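You operate a simulated robot arm through the tools that you are given. There is no shell and no other tool. Be economical: measure what you need, move in short steps, check, and stop when the job is done.

You run a simulated two-armed robot. Do the job below in one go: nothing can be reset, and whatever is moved stays where it is left.

## Task
Wipe up the spill on the long worktop with the dishcloth and put it back.

It is judged by the outcome, as a careful person would: the job done as asked, and still so three seconds after it is handed in. It fails if anything else is knocked over, pushed out of place, dropped, spilled or broken.

## Robot
Two 6-joint arms with two-finger parallel grippers on one trunk, on a base that drives. Base frame: it is fixed to the floor where the robot stands at the start and does not move with it; the origin is under the middle of the robot, x ahead of it, y to its left, z up; the surface under the hand at the start is at about z = 0.91. Units: m, rad, N and s.
The left shoulder is at the start at [0.06, 0.187, 1.172], the right one opposite. With the tool pointing down near the work surface each hand reaches from about 0.28 to 0.62 m from the robot's upright axis, wherever it stands, measured 20 degrees to its own side. Places, roughly: dishcloth [0.5, 0.1, 0.9]. Payload 1.57 kg a hand.
Tool frame (each hand has its own): the origin (TCP) lies between the finger pads and is the grasp point; the fingertips stand 0.03 m ahead of it; z points along the fingers, y is the line along which they close. Largest opening 0.11 m; finger width 0.024, thickness 0.012; the body of the gripper, 0.048 by 0.112 m, starts 0.078 m behind the TCP.
Orientation is told as [roll, pitch, yaw] about the base's x, y, z axes, in that order, counted from this pose: with the fingers straight down and closing along the base's y, the tool's x points along the base's -x, its y along +y and its z along -z.

## Interface
- The arms move only by the tool nudge_tool. It takes "left_plan", "right_plan" or both (then of equal length, played together; a hand with none holds still); each is a list of rows, each a list of 3 entries, a list of its own where there are three numbers: the shift along the base's x, y, z in m, then the turn, a rotation vector about the base's x, y, z in rad, then the finger opening in m, from 0 to 0.11. In form: [[[dx, dy, dz], [rx, ry, rz], gripper], ...]. A call has 1 to 20 rows; each row is the pose to reach, as a shift and turn from the pose commanded when the call began. A row lasts 0.2 s, in which the tool goes at most 0.05 m and 0.15 rad; a call with a longer step from one row to the next is refused whole, and so is a gripper value outside its range. A pose out of reach is approached as far as the arm can. The call stops where the force on the tool passes 40 N (or 10 N more than at its start, if that is more) or the arm is blocked; 0.2 s more then pass. The fingers move at their own pace (about 0.153 m/s each) and stop on an object; they squeeze with about 26 N. The grip force told is the motor's: it shows also when the fingers shut on nothing. Time passes only in rows, and 0.2 s behind the last, so rows that repeat a pose let the fingers close. It gives the time, the measured TCP pose, the force on the tool (base axes), the opening and the grip force at its end, in the units of the frame above (readings bear some noise), with the torque about the TCP (base axes, N m) and any sound that the robot's microphone picked up.
- Cameras (640 x 400 px; columns grow to the right, rows downward): "scene" is now at [0.0109, 0.0078, 1.7178]; the picture's right is [0.06, -1.00, 0.00], its down [-0.81, -0.05, -0.59] and it looks along [0.58, 0.03, -0.81] (base axes); focal length 260 px, centre (320, 200). "left" rides on the left gripper at [0.07, -0.016, -0.141] in its tool frame; the picture's right is [0.23, 0.97, 0.00], its down [-0.86, 0.20, -0.48] and it looks along [-0.47, 0.11, 0.88] (tool axes); focal length 222 px, centre (320, 200). "right" rides on the right gripper at [0.07, 0.016, -0.141] in its tool frame; the picture's right is [-0.23, 0.97, 0.00], its down [-0.86, -0.20, -0.48] and it looks along [-0.47, -0.11, 0.88] (tool axes); focal length 222 px, centre (320, 200). There is no depth. A picture from a camera that has moved, and an enlarged one, comes with that camera's place and axes in the base frame and with its lens. The place of the scene camera against the robot may be out by one fixed shift of up to 0.018 m in any direction.
- snapshot(camera): a new picture of that camera. It takes no simulated time.
- raise_lower(by): slides the trunk up (or, below 0, down) by that many m; the arms and the scene camera ride with it, the base frame stays. It gives what a move gives, with no picture.
- steer(legs): drives the robot by 1 to 6 legs, each [ahead, left, turn to the left] in m, m and rad, along the robot's own axes; the way and the turn of a leg run together, so that a leg with both is an arc; at most 1.5 m and 3.142 rad a leg. The arms and the cameras ride along, it lands a little off, and it stops where it bumps. It gives what a move gives.
- turn_head(pan, tilt): turns the head with the scene camera to pan (to the left, within 1.501 rad either way) and tilt (down, from -0.506 to 1.204), counted from straight ahead of the robot. It gives what a move gives.
- inspect(camera, box): a new picture of the part [left, top, right, bottom] of that camera's present view, enlarged. It takes no simulated time.
- close_job(): hands the job in; it is judged then, once.

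Go step by step. Nothing tells you exact positions but the pictures and the camera data: compare them with the known pose of the tool, close in by small moves and look again before you grip or let go. The budget is 120 turns and 88 pictures, counting those below and the enlarged ones. Unless the task says otherwise, let go and move clear before handing in, and close with one line.

The tools are called as a command line: name --argument value ..., lists and objects as JSON in quotes. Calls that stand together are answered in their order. nudge_tool: Moves the arms, as the interface text tells. Its arguments: {"type":"object","properties":{"left_plan":{"type":"array"},"right_plan":{"type":"array"}},"required":[]} The other tools are called the same way: raise_lower (by) slides the trunk up or down; steer (legs) drives the base; turn_head (pan, tilt) turns the head that bears the scene camera; snapshot (camera) takes a picture; inspect (camera, box) takes an enlarged picture of a part of a camera's view; close_job () hands the job in.

At the start:

```text
t: 0.0
left_tool_pos: [0.4772, 0.1071, 1.1218]
left_tcp_rot: [0.0, -0.001, -0.001]
left_ft_force: [0.1, 0.2, -0.1]
left_moment: [-0.04, 0.0, 0.02]
left_width: 0.1099
left_grasp_force: 0.0
right_tool_pos: [0.4406, -0.2423, 1.1847]
right_tcp_rot: [-0.001, 0.0, 0.001]
right_ft_force: [0.0, 0.4, -0.5]
right_moment: [-0.02, 0.0, -0.01]
right_width: 0.1101
right_grasp_force: 0.0
trunk travel left (down, up): [-0.8, 0.19]
robot x, y, heading: [-0.0006, 0.0006, 0.002]
head pan, tilt: [0.059, 0.946]
```

scene: 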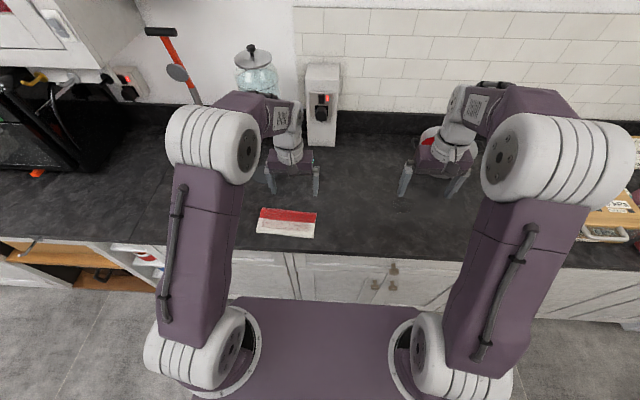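
right: 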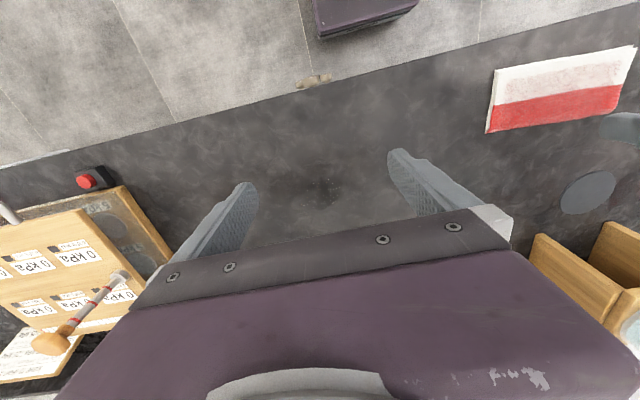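
left: 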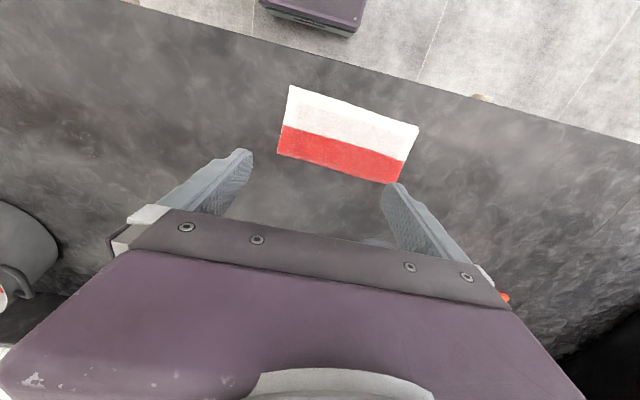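

I see the red-and-white dishcloth near the front edge of the worktop, but no spill yet. I'll look closer at the worktop.

inspect --camera "scene" --box '[220, 80, 480, 260]'

inspect --camera "right" --box '[200, 80, 460, 240]'

turn_head --pan -0.7 --tilt 0.7

snapshot --camera "scene"

turn_head --pan 0.8 --tilt 0.7

snapshot --camera "scene"

```text
2.22 times, centred on (350, 170) of scene
camera zoom: at [0.0109, 0.0078, 1.7178], right [0.06, -1.0, 0.0], down [-0.81, -0.05, -0.59], along [0.58, 0.03, -0.81], focal length 577 px, centre (253, 267)
```

zoom: 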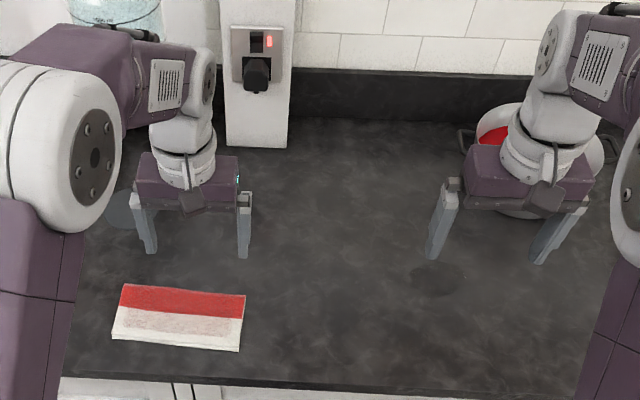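

```text
2.46 times, centred on (330, 160) of right
camera zoom: at [0.3713, -0.2259, 1.3273], right [0.23, 0.97, 0.0], down [0.86, -0.2, 0.48], along [0.47, -0.11, -0.88], focal length 547 px, centre (295, 298)
```

zoom: 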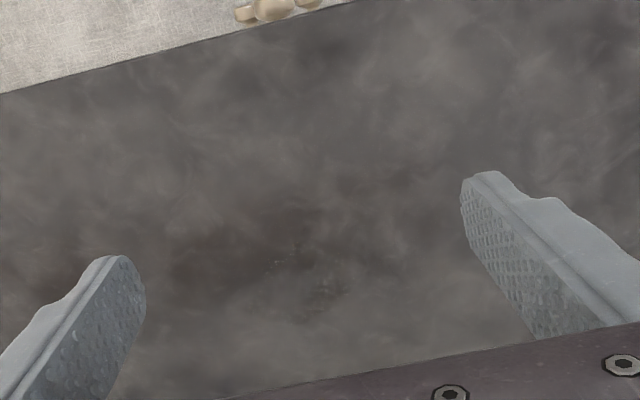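

```text
t: 1.1
left_tool_pos: [0.4769, 0.1062, 1.1213]
left_tcp_rot: [-0.001, 0.0, -0.002]
left_ft_force: [0.3, 0.7, 0.2]
left_moment: [-0.01, 0.0, -0.02]
left_width: 0.1098
left_grasp_force: 0.1
right_tool_pos: [0.4409, -0.2431, 1.184]
right_tcp_rot: [0.001, 0.0, 0.0]
right_ft_force: [0.4, -0.2, 0.7]
right_moment: [0.0, 0.04, 0.02]
right_width: 0.11
right_grasp_force: 0.0
trunk travel left (down, up): [-0.8, 0.19]
robot x, y, heading: [0.0013, 0.0005, -0.0]
head pan, tilt: [-0.7, 0.7]
```

```text
82 pictures are left
camera scene: at [0.0031, -0.0511, 1.7373], right [-0.64, -0.77, 0.0], down [-0.49, 0.41, -0.76], along [0.59, -0.49, -0.64], focal length 260 px, centre (320, 200)
```

scene: 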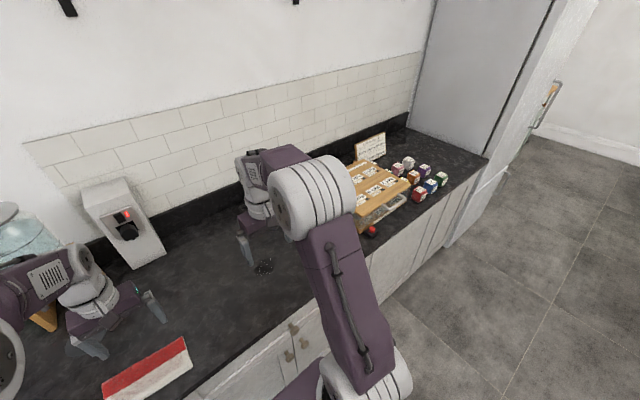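

```text
t: 2.7
left_tool_pos: [0.4767, 0.1063, 1.122]
left_tcp_rot: [-0.001, 0.0, -0.001]
left_ft_force: [0.1, 0.5, -0.6]
left_moment: [-0.01, 0.02, 0.01]
left_width: 0.1102
left_grasp_force: 0.1
right_tool_pos: [0.4404, -0.2431, 1.1846]
right_tcp_rot: [0.0, 0.001, 0.0]
right_ft_force: [0.2, 0.6, 0.6]
right_moment: [0.02, 0.01, -0.01]
right_width: 0.11
right_grasp_force: 0.1
trunk travel left (down, up): [-0.8, 0.19]
robot x, y, heading: [0.0017, -0.0025, 0.001]
head pan, tilt: [0.799, 0.7]
```

```text
81 pictures are left
camera scene: at [-0.0027, 0.0643, 1.7373], right [0.72, -0.7, 0.0], down [-0.45, -0.46, -0.76], along [0.53, 0.55, -0.64], focal length 260 px, centre (320, 200)
```

scene: 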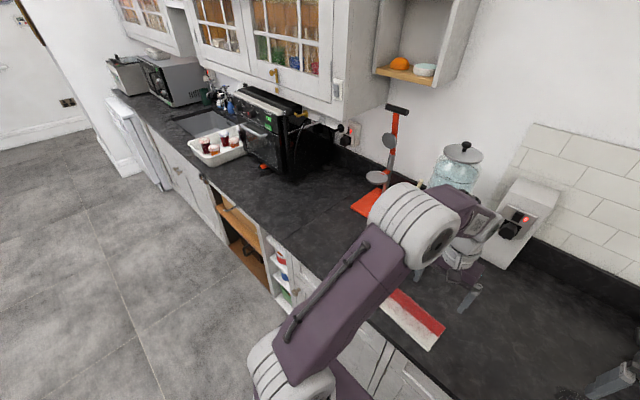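

A dark speckled spot shows near [0.58,-0.27] and a grey disc near the left hand. I'll look closer at both.

turn_head --pan -0.3 --tilt 0.9

inspect --camera "scene" --box '[260, 120, 420, 220]'

snapshot --camera "scene"

inspect --camera "right" --box '[480, 40, 640, 240]'

```text
t: 4.0
left_tool_pos: [0.4777, 0.1058, 1.1216]
left_tcp_rot: [0.0, -0.001, 0.002]
left_ft_force: [-0.3, -1.3, -0.5]
left_moment: [0.02, 0.02, -0.01]
left_width: 0.1101
left_grasp_force: 0.1
right_tool_pos: [0.4404, -0.2436, 1.1842]
right_tcp_rot: [0.001, 0.0, -0.001]
right_ft_force: [-0.3, 0.3, 0.4]
right_moment: [-0.03, 0.01, -0.02]
right_width: 0.1097
right_grasp_force: 0.1
trunk travel left (down, up): [-0.8, 0.19]
robot x, y, heading: [-0.0032, 0.001, -0.0]
head pan, tilt: [-0.3, 0.901]
```

```text
4.00 times, centred on (340, 170) of scene
camera zoom: at [0.0103, -0.0188, 1.7211], right [-0.29, -0.96, 0.0], down [-0.75, 0.23, -0.62], along [0.59, -0.18, -0.78], focal length 1039 px, centre (240, 320)
```

zoom: 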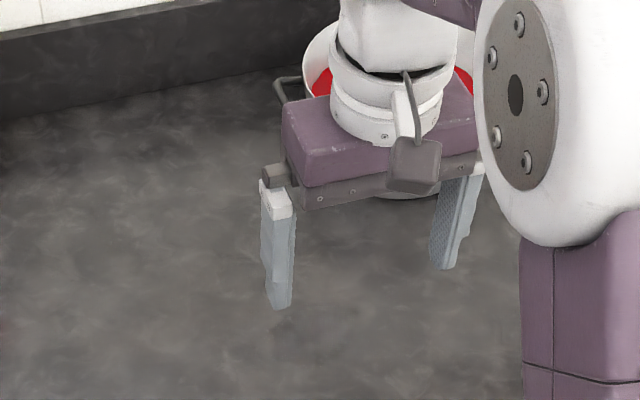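

```text
79 pictures are left
camera scene: at [0.0103, -0.0188, 1.7211], right [-0.29, -0.96, 0.0], down [-0.75, 0.23, -0.62], along [0.59, -0.18, -0.78], focal length 260 px, centre (320, 200)
```

scene: 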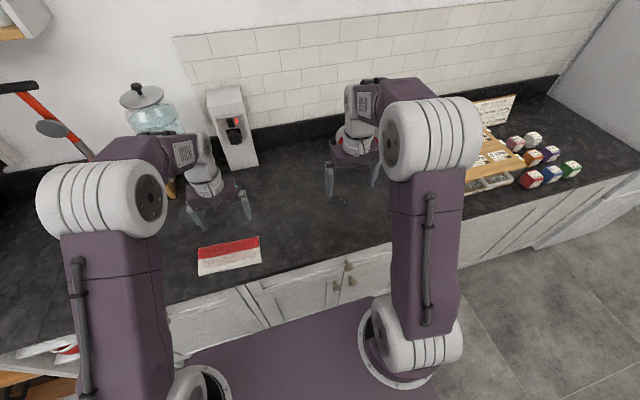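

```text
2.00 times, centred on (560, 140) of right
camera zoom: at [0.3713, -0.2259, 1.3273], right [0.23, 0.97, 0.0], down [0.86, -0.2, 0.48], along [0.47, -0.11, -0.88], focal length 444 px, centre (-160, 320)
```

zoom: 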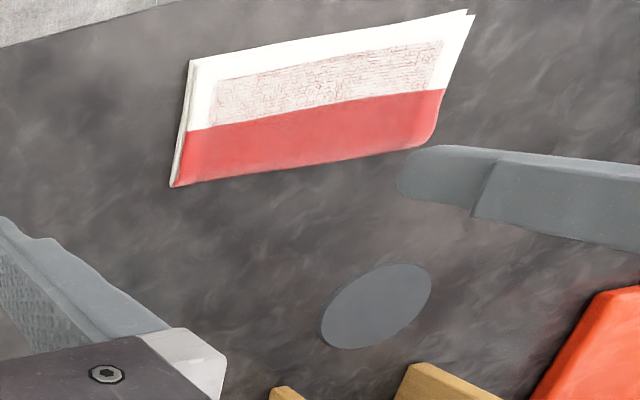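

I'll zoom into the dark spot and the disc to tell which is the spill.

inspect --camera "scene" --box '[270, 170, 390, 260]'

inspect --camera "scene" --box '[130, 100, 270, 220]'

turn_head --pan 0.5 --tilt 0.8

snapshot --camera "scene"

```text
4.44 times, centred on (330, 215) of scene
camera zoom: at [0.0103, -0.0188, 1.7211], right [-0.29, -0.96, 0.0], down [-0.75, 0.23, -0.62], along [0.59, -0.18, -0.78], focal length 1154 px, centre (276, 133)
```

zoom: 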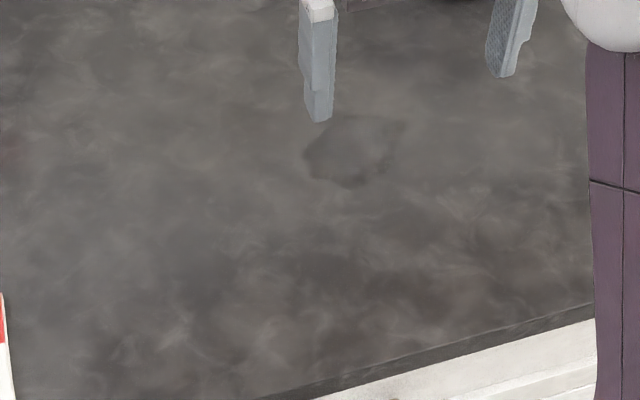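

```text
3.33 times, centred on (200, 160) of scene
camera zoom: at [0.0103, -0.0188, 1.7211], right [-0.29, -0.96, 0.0], down [-0.75, 0.23, -0.62], along [0.59, -0.18, -0.78], focal length 866 px, centre (720, 333)
```

zoom: 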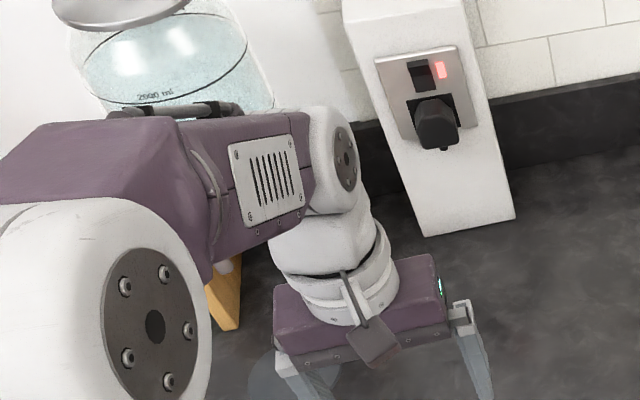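

```text
t: 5.2
left_tool_pos: [0.4763, 0.1061, 1.1223]
left_tcp_rot: [-0.001, 0.0, 0.0]
left_ft_force: [-0.5, -1.1, 0.5]
left_moment: [-0.01, 0.01, -0.02]
left_width: 0.1097
left_grasp_force: 0.1
right_tool_pos: [0.4411, -0.2445, 1.1845]
right_tcp_rot: [0.0, 0.001, 0.0]
right_ft_force: [-0.6, -0.1, -0.2]
right_moment: [-0.02, 0.02, -0.01]
right_width: 0.1102
right_grasp_force: 0.1
trunk travel left (down, up): [-0.8, 0.19]
robot x, y, heading: [-0.0017, -0.002, -0.003]
head pan, tilt: [0.499, 0.799]
```

```text
75 pictures are left
camera scene: at [0.0089, 0.042, 1.729], right [0.48, -0.88, 0.0], down [-0.63, -0.34, -0.7], along [0.61, 0.33, -0.72], focal length 260 px, centre (320, 200)
```

scene: 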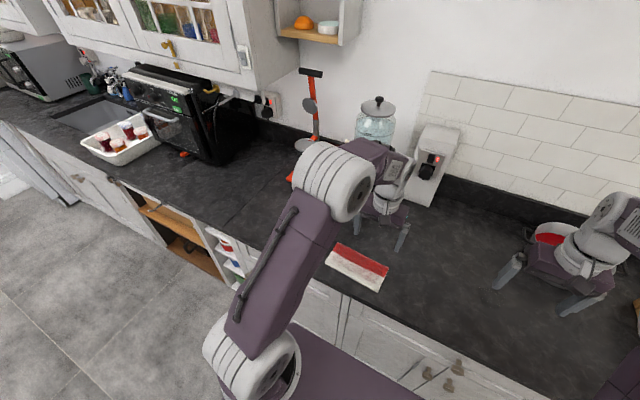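

The irregular dark wet patch near [0.58,-0.27], about 9 cm across, is the spill. The cloth is centred near [0.48,0.15], about 0.20 x 0.10 m, lying along y. I'll turn the left hand 90° over it so the fingers span its 0.10 m side.

nudge_tool --left_plan '[[[0, 0.01, 0], [0, 0, 0.14], 0.11], [[0, 0.02, 0], [0, 0, 0.28], 0.11], [[0, 0.03, 0], [0, 0, 0.42], 0.11], [[0, 0.044, 0], [0, 0, 0.56], 0.11], [[0, 0.044, 0], [0, 0, 0.7], 0.11], [[0, 0.044, 0], [0, 0, 0.84], 0.11], [[0, 0.044, 0], [0, 0, 0.98], 0.11], [[0, 0.044, 0], [0, 0, 1.12], 0.11], [[0, 0.044, 0], [0, 0, 1.26], 0.11], [[0, 0.044, 0], [0, 0, 1.4], 0.11], [[0, 0.044, 0], [0, 0, 1.5], 0.11], [[0, 0.044, 0], [0, 0, 1.571], 0.11]]'

snapshot --camera "left"

snapshot --camera "scene"

```text
t: 7.8
left_tool_pos: [0.4759, 0.1507, 1.1222]
left_tcp_rot: [0.0, -0.001, 1.573]
left_ft_force: [-0.7, 0.6, 0.1]
left_moment: [-0.01, 0.02, 0.0]
left_width: 0.1102
left_grasp_force: 0.1
right_tool_pos: [0.441, -0.2427, 1.1845]
right_tcp_rot: [-0.001, 0.0, -0.001]
right_ft_force: [-0.7, -0.3, 0.8]
right_moment: [0.01, 0.02, -0.02]
right_width: 0.1102
right_grasp_force: 0.1
trunk travel left (down, up): [-0.8, 0.19]
robot x, y, heading: [-0.0015, 0.0003, -0.002]
head pan, tilt: [0.499, 0.799]
```

```text
74 pictures are left
camera left: at [0.4938, 0.0806, 1.2643], right [-0.97, -0.23, 0.0], down [-0.2, 0.85, 0.48], along [-0.11, 0.47, -0.88], focal length 222 px, centre (320, 200)
```

left: 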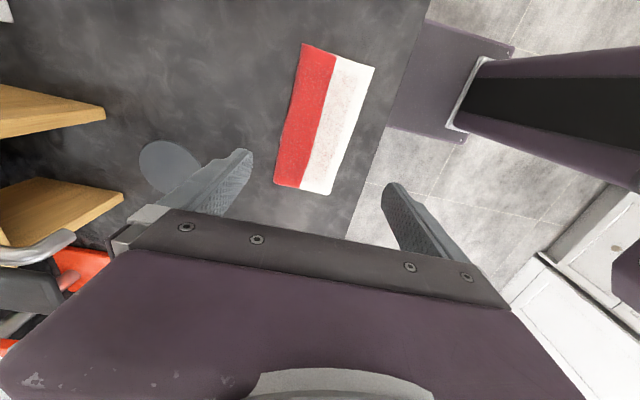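

```text
73 pictures are left
camera scene: at [0.0089, 0.0421, 1.7291], right [0.48, -0.88, 0.0], down [-0.63, -0.34, -0.7], along [0.61, 0.33, -0.72], focal length 260 px, centre (320, 200)
```

scene: 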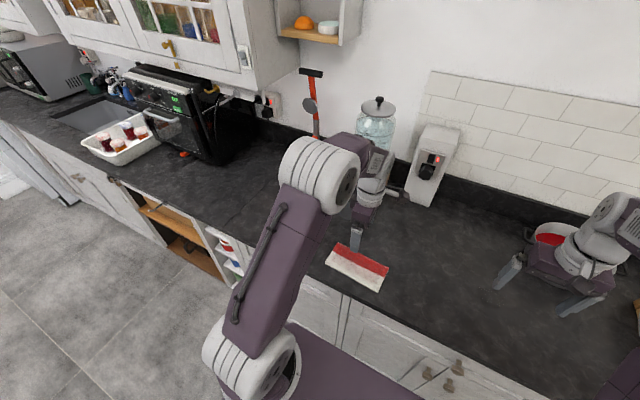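

The cloth centre comes out at [0.481,0.152], turned about -0.05 rad. I'll line up, come down part way, and look at the grey disc too.

inspect --camera "left" --box '[100, 100, 260, 220]'

nudge_tool --left_plan '[[[0.0035, 0.002, -0.04], [0, 0, -0.05], 0.11], [[0.0035, 0.002, -0.08], [0, 0, -0.05], 0.11], [[0.0035, 0.002, -0.11], [0, 0, -0.05], 0.11], [[0.0035, 0.002, -0.125], [0, 0, -0.05], 0.11]]'

snapshot --camera "left"

inspect --camera "scene" --box '[280, 180, 440, 310]'

```text
3.33 times, centred on (180, 160) of left
camera zoom: at [0.4938, 0.0806, 1.2643], right [-0.97, -0.23, 0.0], down [-0.2, 0.85, 0.48], along [-0.11, 0.47, -0.88], focal length 740 px, centre (787, 333)
```

zoom: 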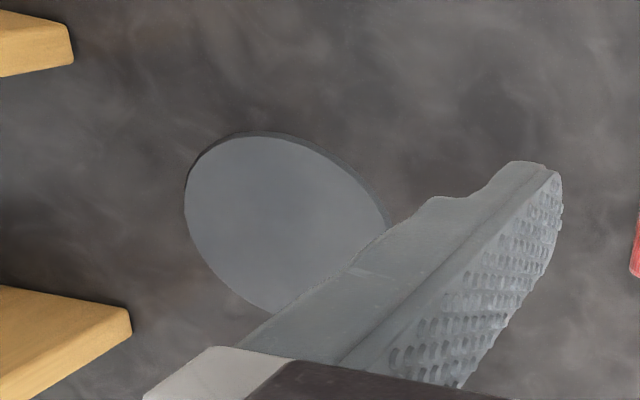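

```text
t: 8.8
left_tool_pos: [0.4807, 0.1525, 0.997]
left_tcp_rot: [-0.001, -0.001, 1.523]
left_ft_force: [0.1, 0.7, 0.7]
left_moment: [0.0, 0.0, 0.0]
left_width: 0.1102
left_grasp_force: 0.0
right_tool_pos: [0.4414, -0.242, 1.185]
right_tcp_rot: [0.001, -0.002, -0.001]
right_ft_force: [-0.4, 0.5, -0.5]
right_moment: [0.0, 0.02, -0.01]
right_width: 0.1098
right_grasp_force: 0.1
trunk travel left (down, up): [-0.8, 0.19]
robot x, y, heading: [0.0015, -0.0019, 0.0]
head pan, tilt: [0.499, 0.799]
```

```text
71 pictures are left
camera left: at [0.4938, 0.0823, 1.1389], right [-0.98, -0.18, 0.0], down [-0.16, 0.86, 0.48], along [-0.09, 0.47, -0.88], focal length 222 px, centre (320, 200)
```

left: 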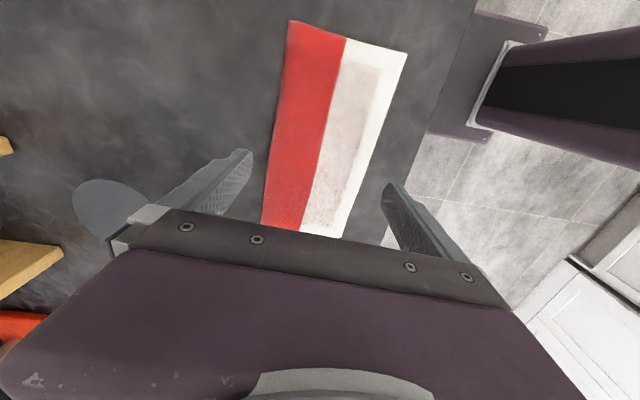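

```text
3.08 times, centred on (360, 245) of scene
camera zoom: at [0.0094, 0.0422, 1.7291], right [0.48, -0.88, 0.0], down [-0.63, -0.34, -0.7], along [0.61, 0.33, -0.72], focal length 799 px, centre (197, 62)
```

zoom: 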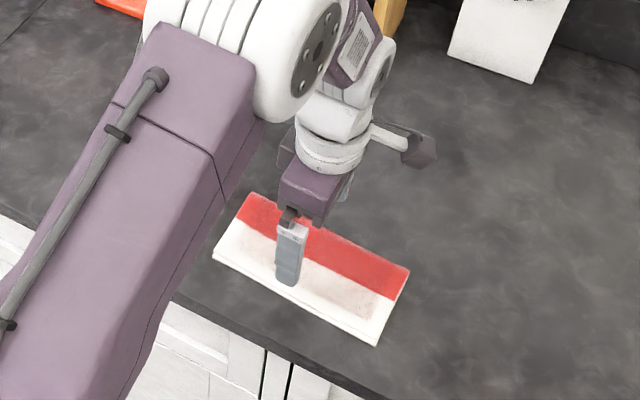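

The disc is a solid coaster-like piece, so I'll leave it. The cloth is about 0.10 wide, centred at x≈0.479 under the hand. I'll go down around it carefully.

nudge_tool --left_plan '[[[-0.002, 0, -0.02], [0, 0, 0], 0.11], [[-0.002, 0, -0.035], [0, 0, 0], 0.11], [[-0.002, 0, -0.045], [0, 0, 0], 0.11], [[-0.002, 0, -0.051], [0, 0, 0], 0.11]]'

snapshot --camera "left"

inspect --camera "scene" --box '[300, 210, 420, 310]'

```text
t: 9.8
left_tool_pos: [0.4785, 0.1526, 0.9454]
left_tcp_rot: [0.0, -0.001, 1.522]
left_ft_force: [-0.1, 0.8, 0.6]
left_moment: [0.02, 0.04, 0.01]
left_width: 0.11
left_grasp_force: 0.0
right_tool_pos: [0.4412, -0.244, 1.1845]
right_tcp_rot: [-0.001, -0.001, 0.0]
right_ft_force: [0.4, 0.9, 0.1]
right_moment: [0.0, 0.04, 0.01]
right_width: 0.1102
right_grasp_force: 0.0
trunk travel left (down, up): [-0.8, 0.19]
robot x, y, heading: [0.0011, -0.0, -0.002]
head pan, tilt: [0.499, 0.799]
```

```text
69 pictures are left
camera left: at [0.4919, 0.0822, 1.0879], right [-0.98, -0.18, 0.0], down [-0.16, 0.86, 0.48], along [-0.09, 0.47, -0.88], focal length 222 px, centre (320, 200)
```

left: 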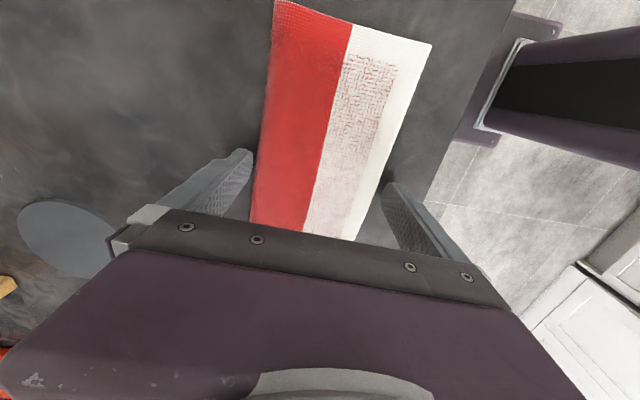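

```text
4.00 times, centred on (360, 260) of scene
camera zoom: at [0.0091, 0.0421, 1.7291], right [0.48, -0.88, 0.0], down [-0.63, -0.34, -0.7], along [0.61, 0.33, -0.72], focal length 1039 px, centre (160, -40)
```

zoom: 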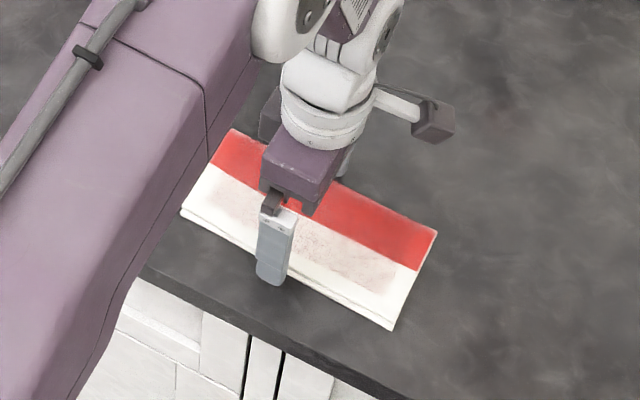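

No contact on the way down and the fingers straddle the cloth with tips around z=0.915. I'll go 3 mm lower and close gently.

nudge_tool --left_plan '[[[0, 0, -0.003], [0, 0, 0], 0.11], [[0, 0, -0.003], [0, 0, 0], 0.1], [[0, 0, -0.003], [0, 0, 0], 0.09], [[0, 0, -0.003], [0, 0, 0], 0.085], [[0, 0, -0.003], [0, 0, 0], 0.085]]'

snapshot --camera "left"

inspect --camera "scene" --box '[300, 210, 420, 310]'

```text
t: 11.0
left_tool_pos: [0.4786, 0.1523, 0.9422]
left_tcp_rot: [0.0, 0.001, 1.523]
left_ft_force: [0.1, -0.1, 0.5]
left_moment: [0.0, -0.03, 0.0]
left_width: 0.0853
left_grasp_force: 0.2
right_tool_pos: [0.4408, -0.2433, 1.1852]
right_tcp_rot: [0.001, -0.002, 0.001]
right_ft_force: [0.5, -0.3, 0.1]
right_moment: [0.0, -0.01, 0.01]
right_width: 0.1102
right_grasp_force: 0.0
trunk travel left (down, up): [-0.8, 0.19]
robot x, y, heading: [-0.0007, 0.0002, 0.003]
head pan, tilt: [0.499, 0.799]
```

```text
67 pictures are left
camera left: at [0.492, 0.0818, 1.0853], right [-0.98, -0.18, 0.0], down [-0.16, 0.86, 0.48], along [-0.09, 0.47, -0.88], focal length 222 px, centre (320, 200)
```

left: 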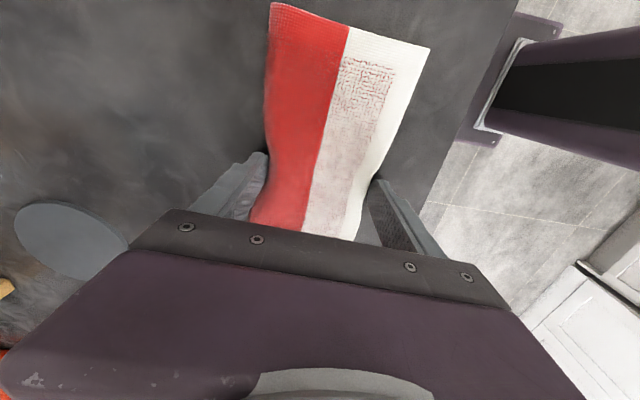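

```text
4.00 times, centred on (360, 260) of scene
camera zoom: at [0.0089, 0.0421, 1.729], right [0.48, -0.88, 0.0], down [-0.63, -0.34, -0.7], along [0.61, 0.33, -0.72], focal length 1039 px, centre (160, -40)
```

zoom: 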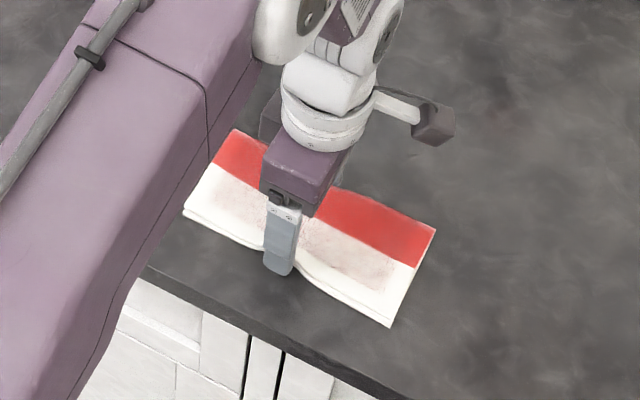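

The cloth is soft and gives between the fingers. I'll close further for a firm hold and do a small test lift.

nudge_tool --left_plan '[[[0, 0, 0], [0, 0, 0], 0.07], [[0, 0, 0], [0, 0, 0], 0.055], [[0, 0, 0], [0, 0, 0], 0.05], [[0, 0, 0], [0, 0, 0], 0.05], [[0, 0, 0.015], [0, 0, 0], 0.05], [[0, 0, 0.03], [0, 0, 0], 0.05], [[0, 0, 0.03], [0, 0, 0], 0.05]]'

snapshot --camera "left"

inspect --camera "scene" --box '[300, 210, 420, 310]'

```text
t: 12.6
left_tool_pos: [0.4788, 0.1517, 0.9726]
left_tcp_rot: [0.001, 0.001, 1.522]
left_ft_force: [-0.6, 1.3, -0.2]
left_moment: [0.01, 0.0, -0.04]
left_width: 0.0501
left_grasp_force: 0.1
right_tool_pos: [0.4412, -0.2431, 1.1856]
right_tcp_rot: [0.0, 0.001, 0.0]
right_ft_force: [-0.3, 0.0, 1.1]
right_moment: [-0.03, -0.02, -0.02]
right_width: 0.1102
right_grasp_force: 0.1
trunk travel left (down, up): [-0.8, 0.19]
robot x, y, heading: [-0.0011, 0.0018, -0.001]
head pan, tilt: [0.499, 0.799]
```

```text
65 pictures are left
camera left: at [0.4923, 0.0815, 1.1154], right [-0.98, -0.18, 0.0], down [-0.16, 0.86, 0.48], along [-0.09, 0.47, -0.88], focal length 222 px, centre (320, 200)
```

left: 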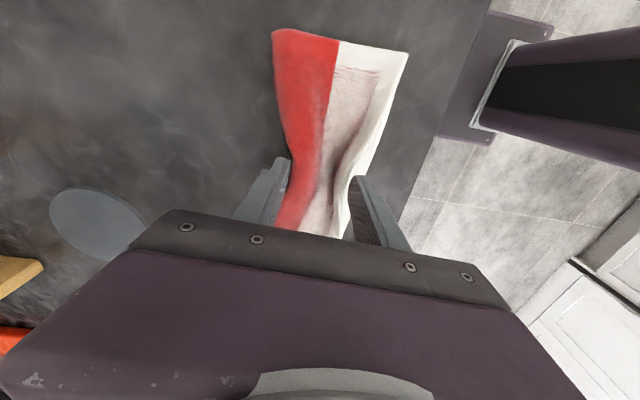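

```text
4.00 times, centred on (360, 260) of scene
camera zoom: at [0.0093, 0.0422, 1.729], right [0.48, -0.88, 0.0], down [-0.63, -0.34, -0.7], along [0.61, 0.33, -0.72], focal length 1039 px, centre (160, -40)
```

zoom: 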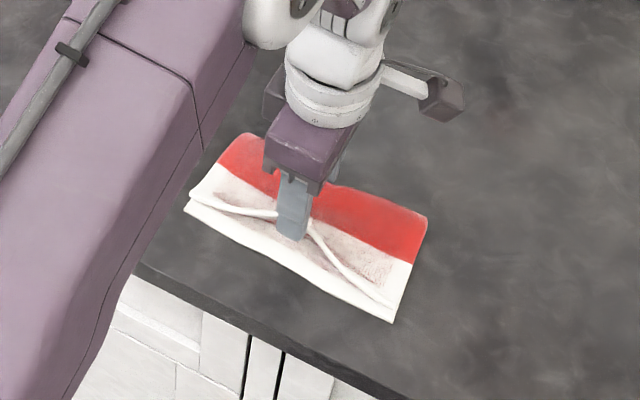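

Only the upper layer came with the fingers, loosely. I'll go back down and close fully so all of it is held, then test again.

nudge_tool --left_plan '[[[0, 0, -0.015], [0, 0, 0], 0.08], [[0, 0, -0.03], [0, 0, 0], 0.11], [[0, 0, -0.033], [0, 0, 0], 0.11], [[0, 0, -0.033], [0, 0, 0], 0.11], [[0, 0, -0.033], [0, 0, 0], 0.07], [[0, 0, -0.033], [0, 0, 0], 0.03], [[0, 0, -0.033], [0, 0, 0], 0.0], [[0, 0, -0.033], [0, 0, 0], 0.0], [[0, 0, -0.033], [0, 0, 0], 0.0], [[0, 0, -0.033], [0, 0, 0], 0.0], [[0, 0, -0.015], [0, 0, 0], 0.0], [[0, 0, 0.01], [0, 0, 0], 0.0], [[0, 0, 0.03], [0, 0, 0], 0.0]]'

snapshot --camera "left"

inspect --camera "scene" --box '[300, 210, 420, 310]'

```text
t: 15.4
left_tool_pos: [0.4785, 0.1516, 1.0028]
left_tcp_rot: [0.0, 0.001, 1.523]
left_ft_force: [-0.3, -1.4, 0.1]
left_moment: [0.02, -0.03, -0.01]
left_width: 0.0142
left_grasp_force: 25.5
right_tool_pos: [0.4409, -0.242, 1.1856]
right_tcp_rot: [0.0, -0.001, 0.0]
right_ft_force: [0.2, 0.8, 0.0]
right_moment: [0.01, 0.0, 0.01]
right_width: 0.11
right_grasp_force: 0.1
trunk travel left (down, up): [-0.8, 0.19]
robot x, y, heading: [-0.0011, -0.001, 0.001]
head pan, tilt: [0.499, 0.799]
```

```text
63 pictures are left
camera left: at [0.4924, 0.0819, 1.1459], right [-0.98, -0.18, 0.0], down [-0.16, 0.86, 0.48], along [-0.09, 0.47, -0.88], focal length 222 px, centre (320, 200)
```

left: 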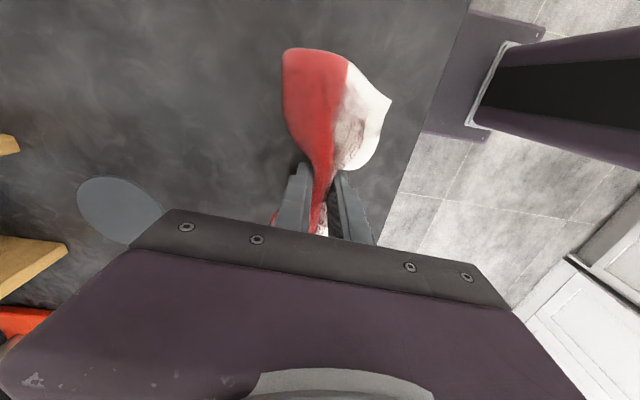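

```text
4.00 times, centred on (360, 260) of scene
camera zoom: at [0.0085, 0.0421, 1.729], right [0.48, -0.88, 0.0], down [-0.63, -0.34, -0.7], along [0.61, 0.33, -0.72], focal length 1039 px, centre (160, -40)
```

zoom: 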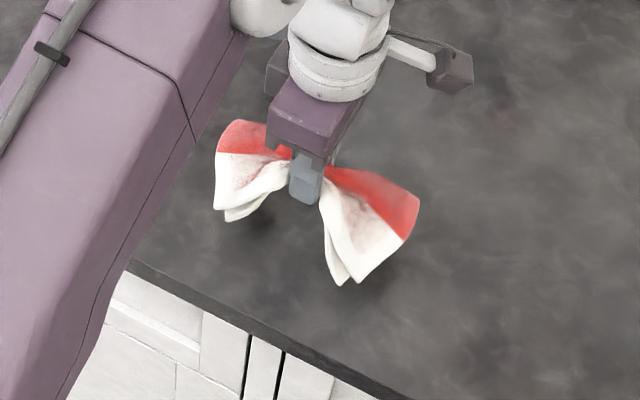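

The cloth is held like a bow tie. I'll lift it, tuck the right hand back and up, then drive right so the spill lies before the left arm.

nudge_tool --left_plan '[[[0, 0, 0.04], [0, 0, 0], 0.0], [[0, 0, 0.08], [0, 0, 0], 0.0], [[0, 0, 0.12], [0, 0, 0], 0.0], [[0, 0, 0.12], [0, 0, 0], 0.0]]' --right_plan '[[[-0.03, 0, 0.03], [0, 0, 0], 0.11], [[-0.06, 0, 0.05], [0, 0, 0], 0.08], [[-0.08, 0, 0.05], [0, 0, 0], 0.04], [[-0.1, 0, 0.05], [0, 0, 0], 0.02]]'

turn_head --pan -0.6 --tilt 0.8

snapshot --camera "scene"

snapshot --camera "right"

```text
t: 16.4
left_tool_pos: [0.4772, 0.1529, 1.1234]
left_tcp_rot: [-0.002, 0.001, 1.521]
left_ft_force: [-0.1, -0.2, 0.2]
left_moment: [0.0, 0.01, 0.01]
left_width: 0.0141
left_grasp_force: 26.2
right_tool_pos: [0.3399, -0.242, 1.2355]
right_tcp_rot: [-0.001, -0.002, 0.0]
right_ft_force: [-0.2, 0.1, 0.6]
right_moment: [0.01, -0.02, 0.01]
right_width: 0.0199
right_grasp_force: 0.1
trunk travel left (down, up): [-0.8, 0.19]
robot x, y, heading: [-0.0002, 0.0027, -0.001]
head pan, tilt: [0.499, 0.799]
```

```text
t: 17.7
left_tool_pos: [0.478, 0.1537, 1.1218]
left_tcp_rot: [0.0, 0.0, 1.523]
left_ft_force: [0.4, 0.4, 0.4]
left_moment: [0.03, 0.01, -0.02]
left_width: 0.0145
left_grasp_force: 26.3
right_tool_pos: [0.3409, -0.2428, 1.2366]
right_tcp_rot: [0.0, -0.001, 0.0]
right_ft_force: [-0.6, 0.1, 0.0]
right_moment: [-0.01, 0.04, 0.03]
right_width: 0.0201
right_grasp_force: 0.1
trunk travel left (down, up): [-0.8, 0.19]
robot x, y, heading: [-0.0025, 0.0, 0.004]
head pan, tilt: [-0.6, 0.799]
```

```text
61 pictures are left
camera scene: at [0.0045, -0.042, 1.7291], right [-0.56, -0.83, 0.0], down [-0.59, 0.4, -0.7], along [0.58, -0.39, -0.72], focal length 260 px, centre (320, 200)
```

scene: 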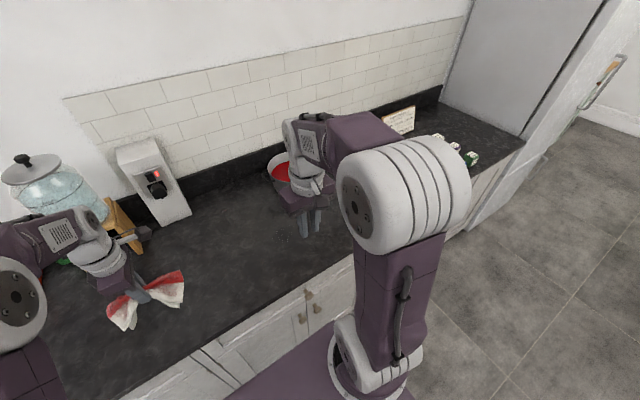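

```text
60 pictures are left
camera right: at [0.2716, -0.2258, 1.3773], right [0.23, 0.97, 0.0], down [0.86, -0.2, 0.48], along [0.47, -0.11, -0.88], focal length 222 px, centre (320, 200)
```

right: 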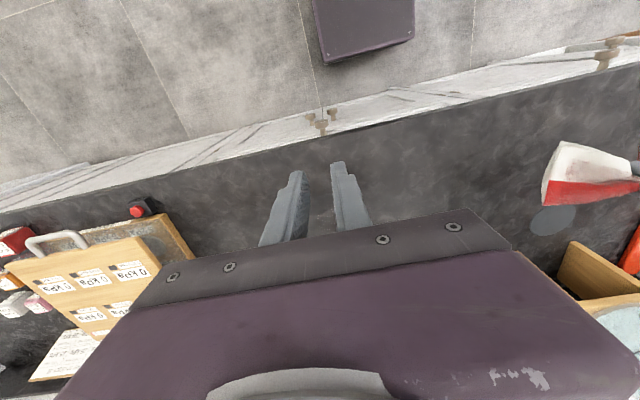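

The way to the right is clear and there's some gap ahead of the base. I'll drive right 0.42 m and forward 0.04 m.

steer --legs '[[0, -0.42, 0], [0.04, 0, 0]]'

turn_head --pan 0.1 --tilt 0.9

snapshot --camera "scene"

snapshot --camera "left"

```text
t: 20.7
left_tool_pos: [0.5103, -0.2633, 1.1251]
left_tcp_rot: [-0.007, 0.0, 1.517]
left_ft_force: [-0.4, 0.4, -0.1]
left_moment: [-0.02, -0.04, 0.02]
left_width: 0.0142
left_grasp_force: 26.1
right_tool_pos: [0.3714, -0.6594, 1.2369]
right_tcp_rot: [-0.001, -0.008, -0.006]
right_ft_force: [-1.6, 0.6, -1.0]
right_moment: [0.0, -0.06, 0.0]
right_width: 0.0202
right_grasp_force: 0.1
trunk travel left (down, up): [-0.8, 0.19]
robot x, y, heading: [0.04, -0.4143, -0.007]
head pan, tilt: [-0.6, 0.799]
```

```text
t: 21.8
left_tool_pos: [0.517, -0.2645, 1.122]
left_tcp_rot: [0.0, -0.001, 1.516]
left_ft_force: [-0.4, 0.0, -0.1]
left_moment: [-0.03, -0.03, -0.01]
left_width: 0.0138
left_grasp_force: 25.7
right_tool_pos: [0.3779, -0.6592, 1.2348]
right_tcp_rot: [-0.001, 0.001, -0.005]
right_ft_force: [0.7, 0.2, 0.5]
right_moment: [-0.01, 0.01, 0.02]
right_width: 0.0201
right_grasp_force: 0.2
trunk travel left (down, up): [-0.8, 0.19]
robot x, y, heading: [0.0391, -0.416, -0.001]
head pan, tilt: [0.099, 0.901]
```

```text
59 pictures are left
camera scene: at [0.0509, -0.4047, 1.7212], right [0.09, -1.0, 0.0], down [-0.78, -0.07, -0.62], along [0.62, 0.06, -0.78], focal length 260 px, centre (320, 200)
```

scene: 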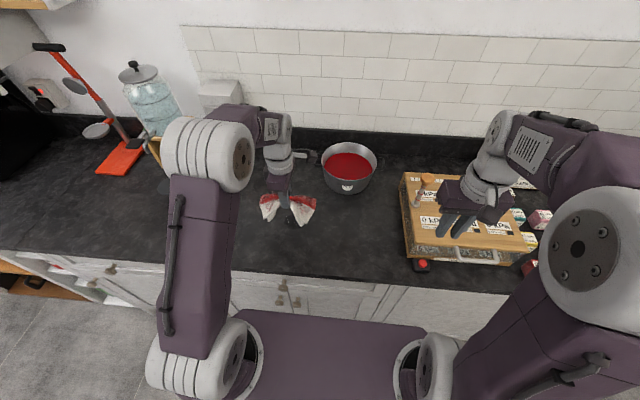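

```text
58 pictures are left
camera left: at [0.5303, -0.3354, 1.2649], right [-0.98, -0.17, 0.0], down [-0.15, 0.86, 0.48], along [-0.08, 0.47, -0.88], focal length 222 px, centre (320, 200)
```

left: 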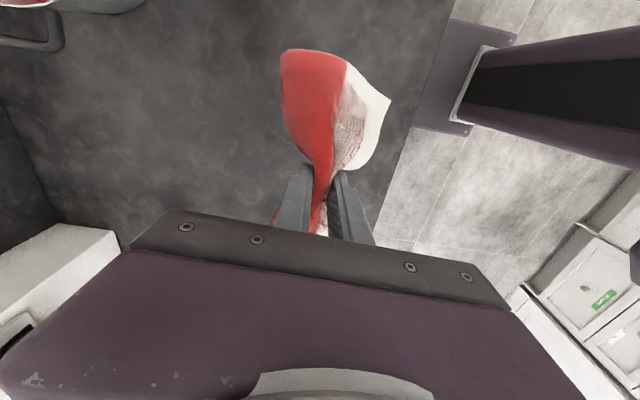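

I'm in place over the spill, and a pan of red liquid stands behind it at about x>0.70. I'll zoom to locate the spill again.

inspect --camera "scene" --box '[240, 170, 360, 250]'

inspect --camera "left" --box '[120, 40, 440, 240]'

inspect --camera "right" --box '[380, 60, 640, 240]'

```text
5.00 times, centred on (300, 210) of scene
camera zoom: at [0.0509, -0.4047, 1.7212], right [0.09, -1.0, 0.0], down [-0.78, -0.07, -0.62], along [0.62, 0.06, -0.78], focal length 1298 px, centre (420, 150)
```

zoom: 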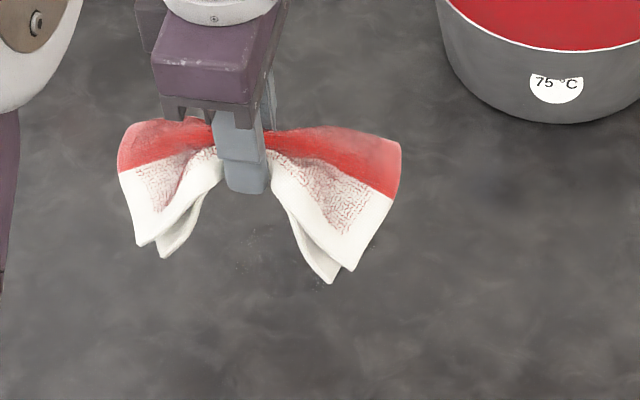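

```text
2.00 times, centred on (280, 140) of left
camera zoom: at [0.5303, -0.3354, 1.2649], right [-0.98, -0.17, 0.0], down [-0.15, 0.86, 0.48], along [-0.08, 0.47, -0.88], focal length 444 px, centre (400, 320)
```

zoom: 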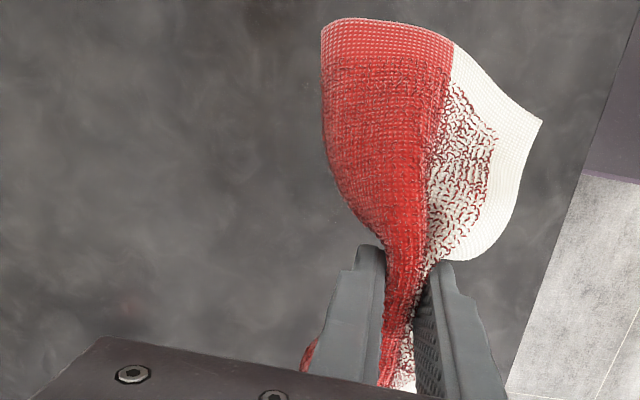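

```text
2.22 times, centred on (510, 150) of right
camera zoom: at [0.3081, -0.6428, 1.3775], right [0.23, 0.97, 0.0], down [0.85, -0.2, 0.48], along [0.47, -0.11, -0.88], focal length 494 px, centre (-102, 311)
```

zoom: 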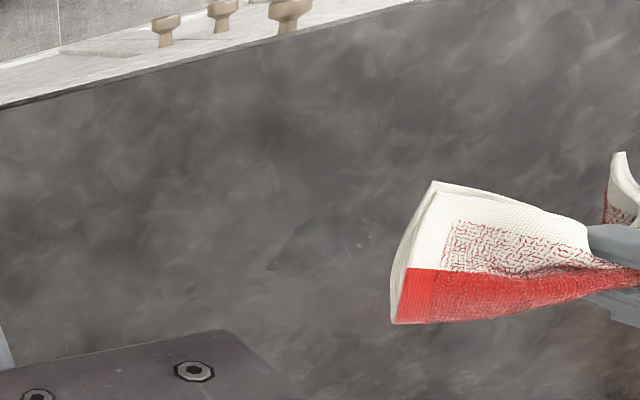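

The spill is centred about [0.577,-0.263]. I'll lower the cloth just in front of it and check contact before wiping.

nudge_tool --left_plan '[[[0.01, 0, -0.04], [0, 0, 0], 0.0], [[0.01, 0, -0.08], [0, 0, 0], 0.0], [[0.01, 0, -0.12], [0, 0, 0], 0.0], [[0.01, 0, -0.15], [0, 0, 0], 0.0], [[0.01, 0, -0.17], [0, 0, 0], 0.0], [[0.01, 0, -0.178], [0, 0, 0], 0.0]]'

inspect --camera "scene" --box '[240, 170, 360, 250]'

inspect --camera "right" --box '[380, 60, 640, 240]'

```text
t: 23.2
left_tool_pos: [0.5288, -0.264, 0.9438]
left_tcp_rot: [0.0, 0.0, 1.515]
left_ft_force: [-0.3, -0.6, -0.7]
left_moment: [0.0, -0.03, 0.01]
left_width: 0.0142
left_grasp_force: 26.2
right_tool_pos: [0.377, -0.6596, 1.2363]
right_tcp_rot: [0.0, 0.0, -0.004]
right_ft_force: [0.3, -0.2, 0.1]
right_moment: [-0.04, -0.01, 0.04]
right_width: 0.02
right_grasp_force: 0.0
trunk travel left (down, up): [-0.8, 0.19]
robot x, y, heading: [0.0374, -0.4153, -0.007]
head pan, tilt: [0.099, 0.901]
```

```text
5.00 times, centred on (300, 210) of scene
camera zoom: at [0.0515, -0.4044, 1.7212], right [0.09, -1.0, 0.0], down [-0.78, -0.07, -0.62], along [0.62, 0.06, -0.78], focal length 1298 px, centre (420, 150)
```

zoom: 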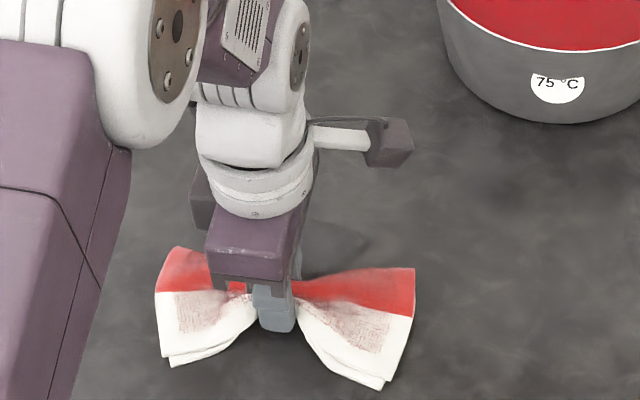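

```text
2.22 times, centred on (510, 150) of right
camera zoom: at [0.3086, -0.6426, 1.3774], right [0.23, 0.97, 0.0], down [0.85, -0.2, 0.48], along [0.47, -0.11, -0.88], focal length 494 px, centre (-102, 311)
```

zoom: 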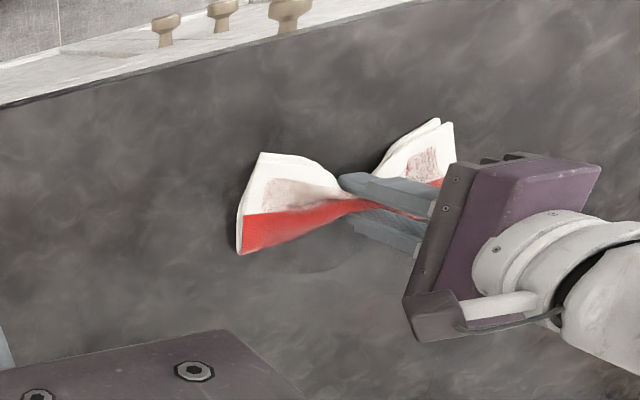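

Cloth is on the surface with the spill just behind it. I'll press slightly and wipe with back-and-forth strokes over the patch.

nudge_tool --left_plan '[[[0, 0.03, -0.003], [0, 0, 0], 0], [[0, 0.065, -0.004], [0, 0, 0], 0], [[0.045, 0.065, -0.004], [0, 0, 0], 0], [[0.085, 0.065, -0.004], [0, 0, 0], 0], [[0.04, 0.065, -0.004], [0, 0, 0], 0], [[0, 0.05, -0.004], [0, 0, 0], 0], [[0.045, 0.035, -0.004], [0, 0, 0], 0], [[0.085, 0.035, -0.004], [0, 0, 0], 0], [[0.04, 0.02, -0.004], [0, 0, 0], 0], [[0, 0, -0.004], [0, 0, 0], 0], [[0.045, 0, -0.004], [0, 0, 0], 0], [[0.085, 0, -0.004], [0, 0, 0], 0], [[0.04, -0.02, -0.004], [0, 0, 0], 0], [[0, -0.035, -0.004], [0, 0, 0], 0], [[0.045, -0.035, -0.004], [0, 0, 0], 0], [[0.085, -0.035, -0.004], [0, 0, 0], 0], [[0.04, -0.05, -0.004], [0, 0, 0], 0], [[0, -0.065, -0.004], [0, 0, 0], 0], [[0.045, -0.065, -0.004], [0, 0, 0], 0], [[0.08, -0.065, -0.004], [0, 0, 0], 0]]'

inspect --camera "scene" --box '[240, 170, 360, 250]'

inspect --camera "right" --box '[380, 60, 640, 240]'

```text
t: 27.4
left_tool_pos: [0.6065, -0.3298, 0.9403]
left_tcp_rot: [0.0, 0.0, 1.518]
left_ft_force: [-1.1, 0.1, 2.3]
left_moment: [-0.02, -0.02, 0.01]
left_width: 0.0142
left_grasp_force: 25.5
right_tool_pos: [0.3776, -0.6594, 1.2363]
right_tcp_rot: [0.0, 0.0, -0.006]
right_ft_force: [0.5, -0.9, 0.0]
right_moment: [0.02, 0.0, 0.01]
right_width: 0.0201
right_grasp_force: 0.1
trunk travel left (down, up): [-0.8, 0.19]
robot x, y, heading: [0.0409, -0.4118, -0.008]
head pan, tilt: [0.099, 0.901]
```

```text
5.00 times, centred on (300, 210) of scene
camera zoom: at [0.0489, -0.4049, 1.7212], right [0.09, -1.0, 0.0], down [-0.78, -0.07, -0.62], along [0.62, 0.06, -0.78], focal length 1298 px, centre (420, 150)
```

zoom: 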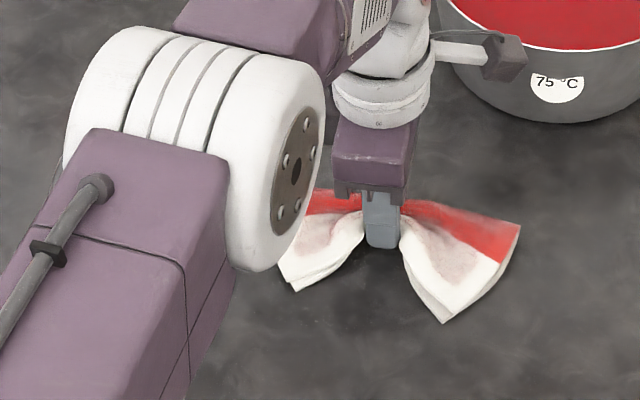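

```text
2.22 times, centred on (510, 150) of right
camera zoom: at [0.3066, -0.643, 1.3778], right [0.23, 0.97, 0.0], down [0.85, -0.2, 0.48], along [0.47, -0.11, -0.88], focal length 494 px, centre (-102, 311)
```

zoom: 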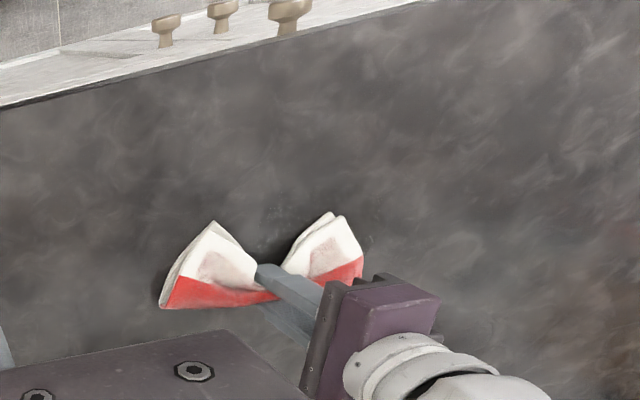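

Contact force is light and the patch was covered. I'll lift and move aside to see what is left.

nudge_tool --left_plan '[[[-0.03, 0.02, 0.02], [0, 0, 0], 0], [[-0.06, 0.04, 0.05], [0, 0, 0], 0], [[-0.06, 0.08, 0.08], [0, 0, 0], 0], [[-0.06, 0.12, 0.11], [0, 0, 0], 0], [[-0.06, 0.16, 0.14], [0, 0, 0], 0], [[-0.06, 0.2, 0.16], [0, 0, 0], 0], [[-0.06, 0.24, 0.16], [0, 0, 0], 0]]'

inspect --camera "scene" --box '[240, 170, 360, 250]'

inspect --camera "right" --box '[380, 60, 640, 240]'

snapshot --camera "left"

```text
t: 29.0
left_tool_pos: [0.5485, -0.0879, 1.0999]
left_tcp_rot: [0.002, 0.002, 1.515]
left_ft_force: [0.4, 0.1, -0.6]
left_moment: [0.03, 0.03, 0.04]
left_width: 0.0137
left_grasp_force: 26.0
right_tool_pos: [0.3783, -0.6589, 1.2353]
right_tcp_rot: [-0.003, -0.001, -0.005]
right_ft_force: [0.5, 0.6, 0.8]
right_moment: [-0.04, -0.01, 0.01]
right_width: 0.02
right_grasp_force: 0.0
trunk travel left (down, up): [-0.8, 0.19]
robot x, y, heading: [0.0369, -0.4158, -0.002]
head pan, tilt: [0.099, 0.901]
```

```text
5.00 times, centred on (300, 210) of scene
camera zoom: at [0.0524, -0.4021, 1.7211], right [0.09, -1.0, 0.0], down [-0.78, -0.07, -0.62], along [0.62, 0.06, -0.78], focal length 1298 px, centre (420, 150)
```

zoom: 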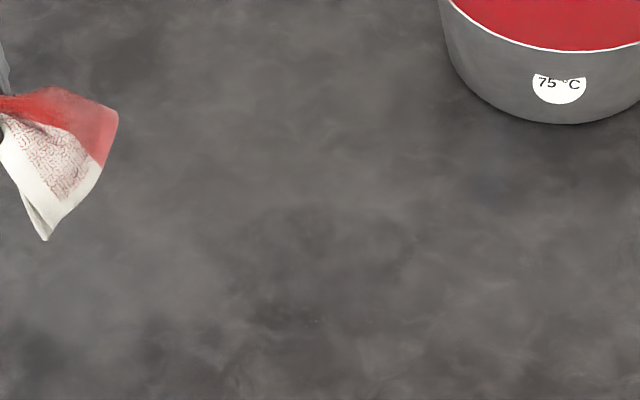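

```text
2.22 times, centred on (510, 150) of right
camera zoom: at [0.3093, -0.6408, 1.3776], right [0.23, 0.97, 0.0], down [0.85, -0.2, 0.48], along [0.47, -0.11, -0.88], focal length 494 px, centre (-102, 311)
```

zoom: 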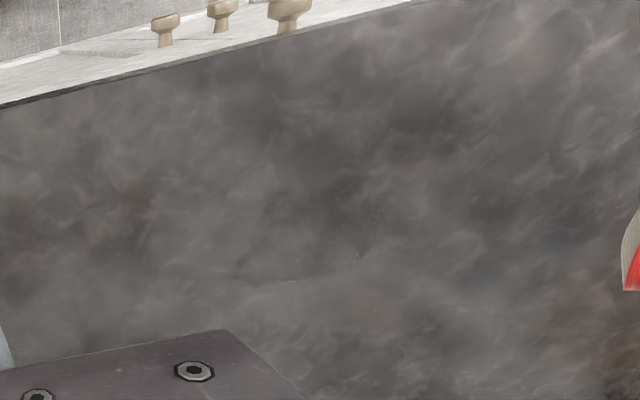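

```text
48 pictures are left
camera left: at [0.5611, -0.1583, 1.2426], right [-0.98, -0.17, 0.0], down [-0.15, 0.87, 0.48], along [-0.08, 0.47, -0.88], focal length 222 px, centre (320, 200)
```

left: 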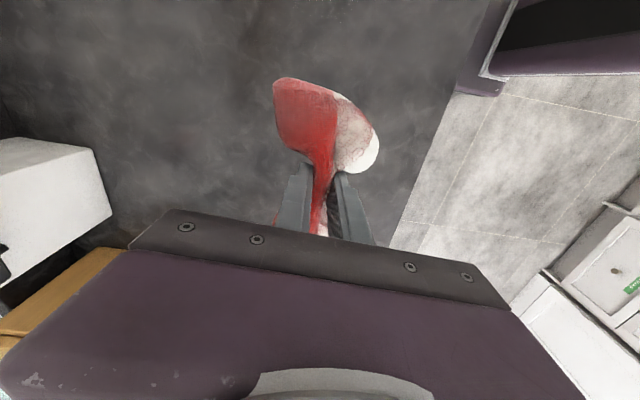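

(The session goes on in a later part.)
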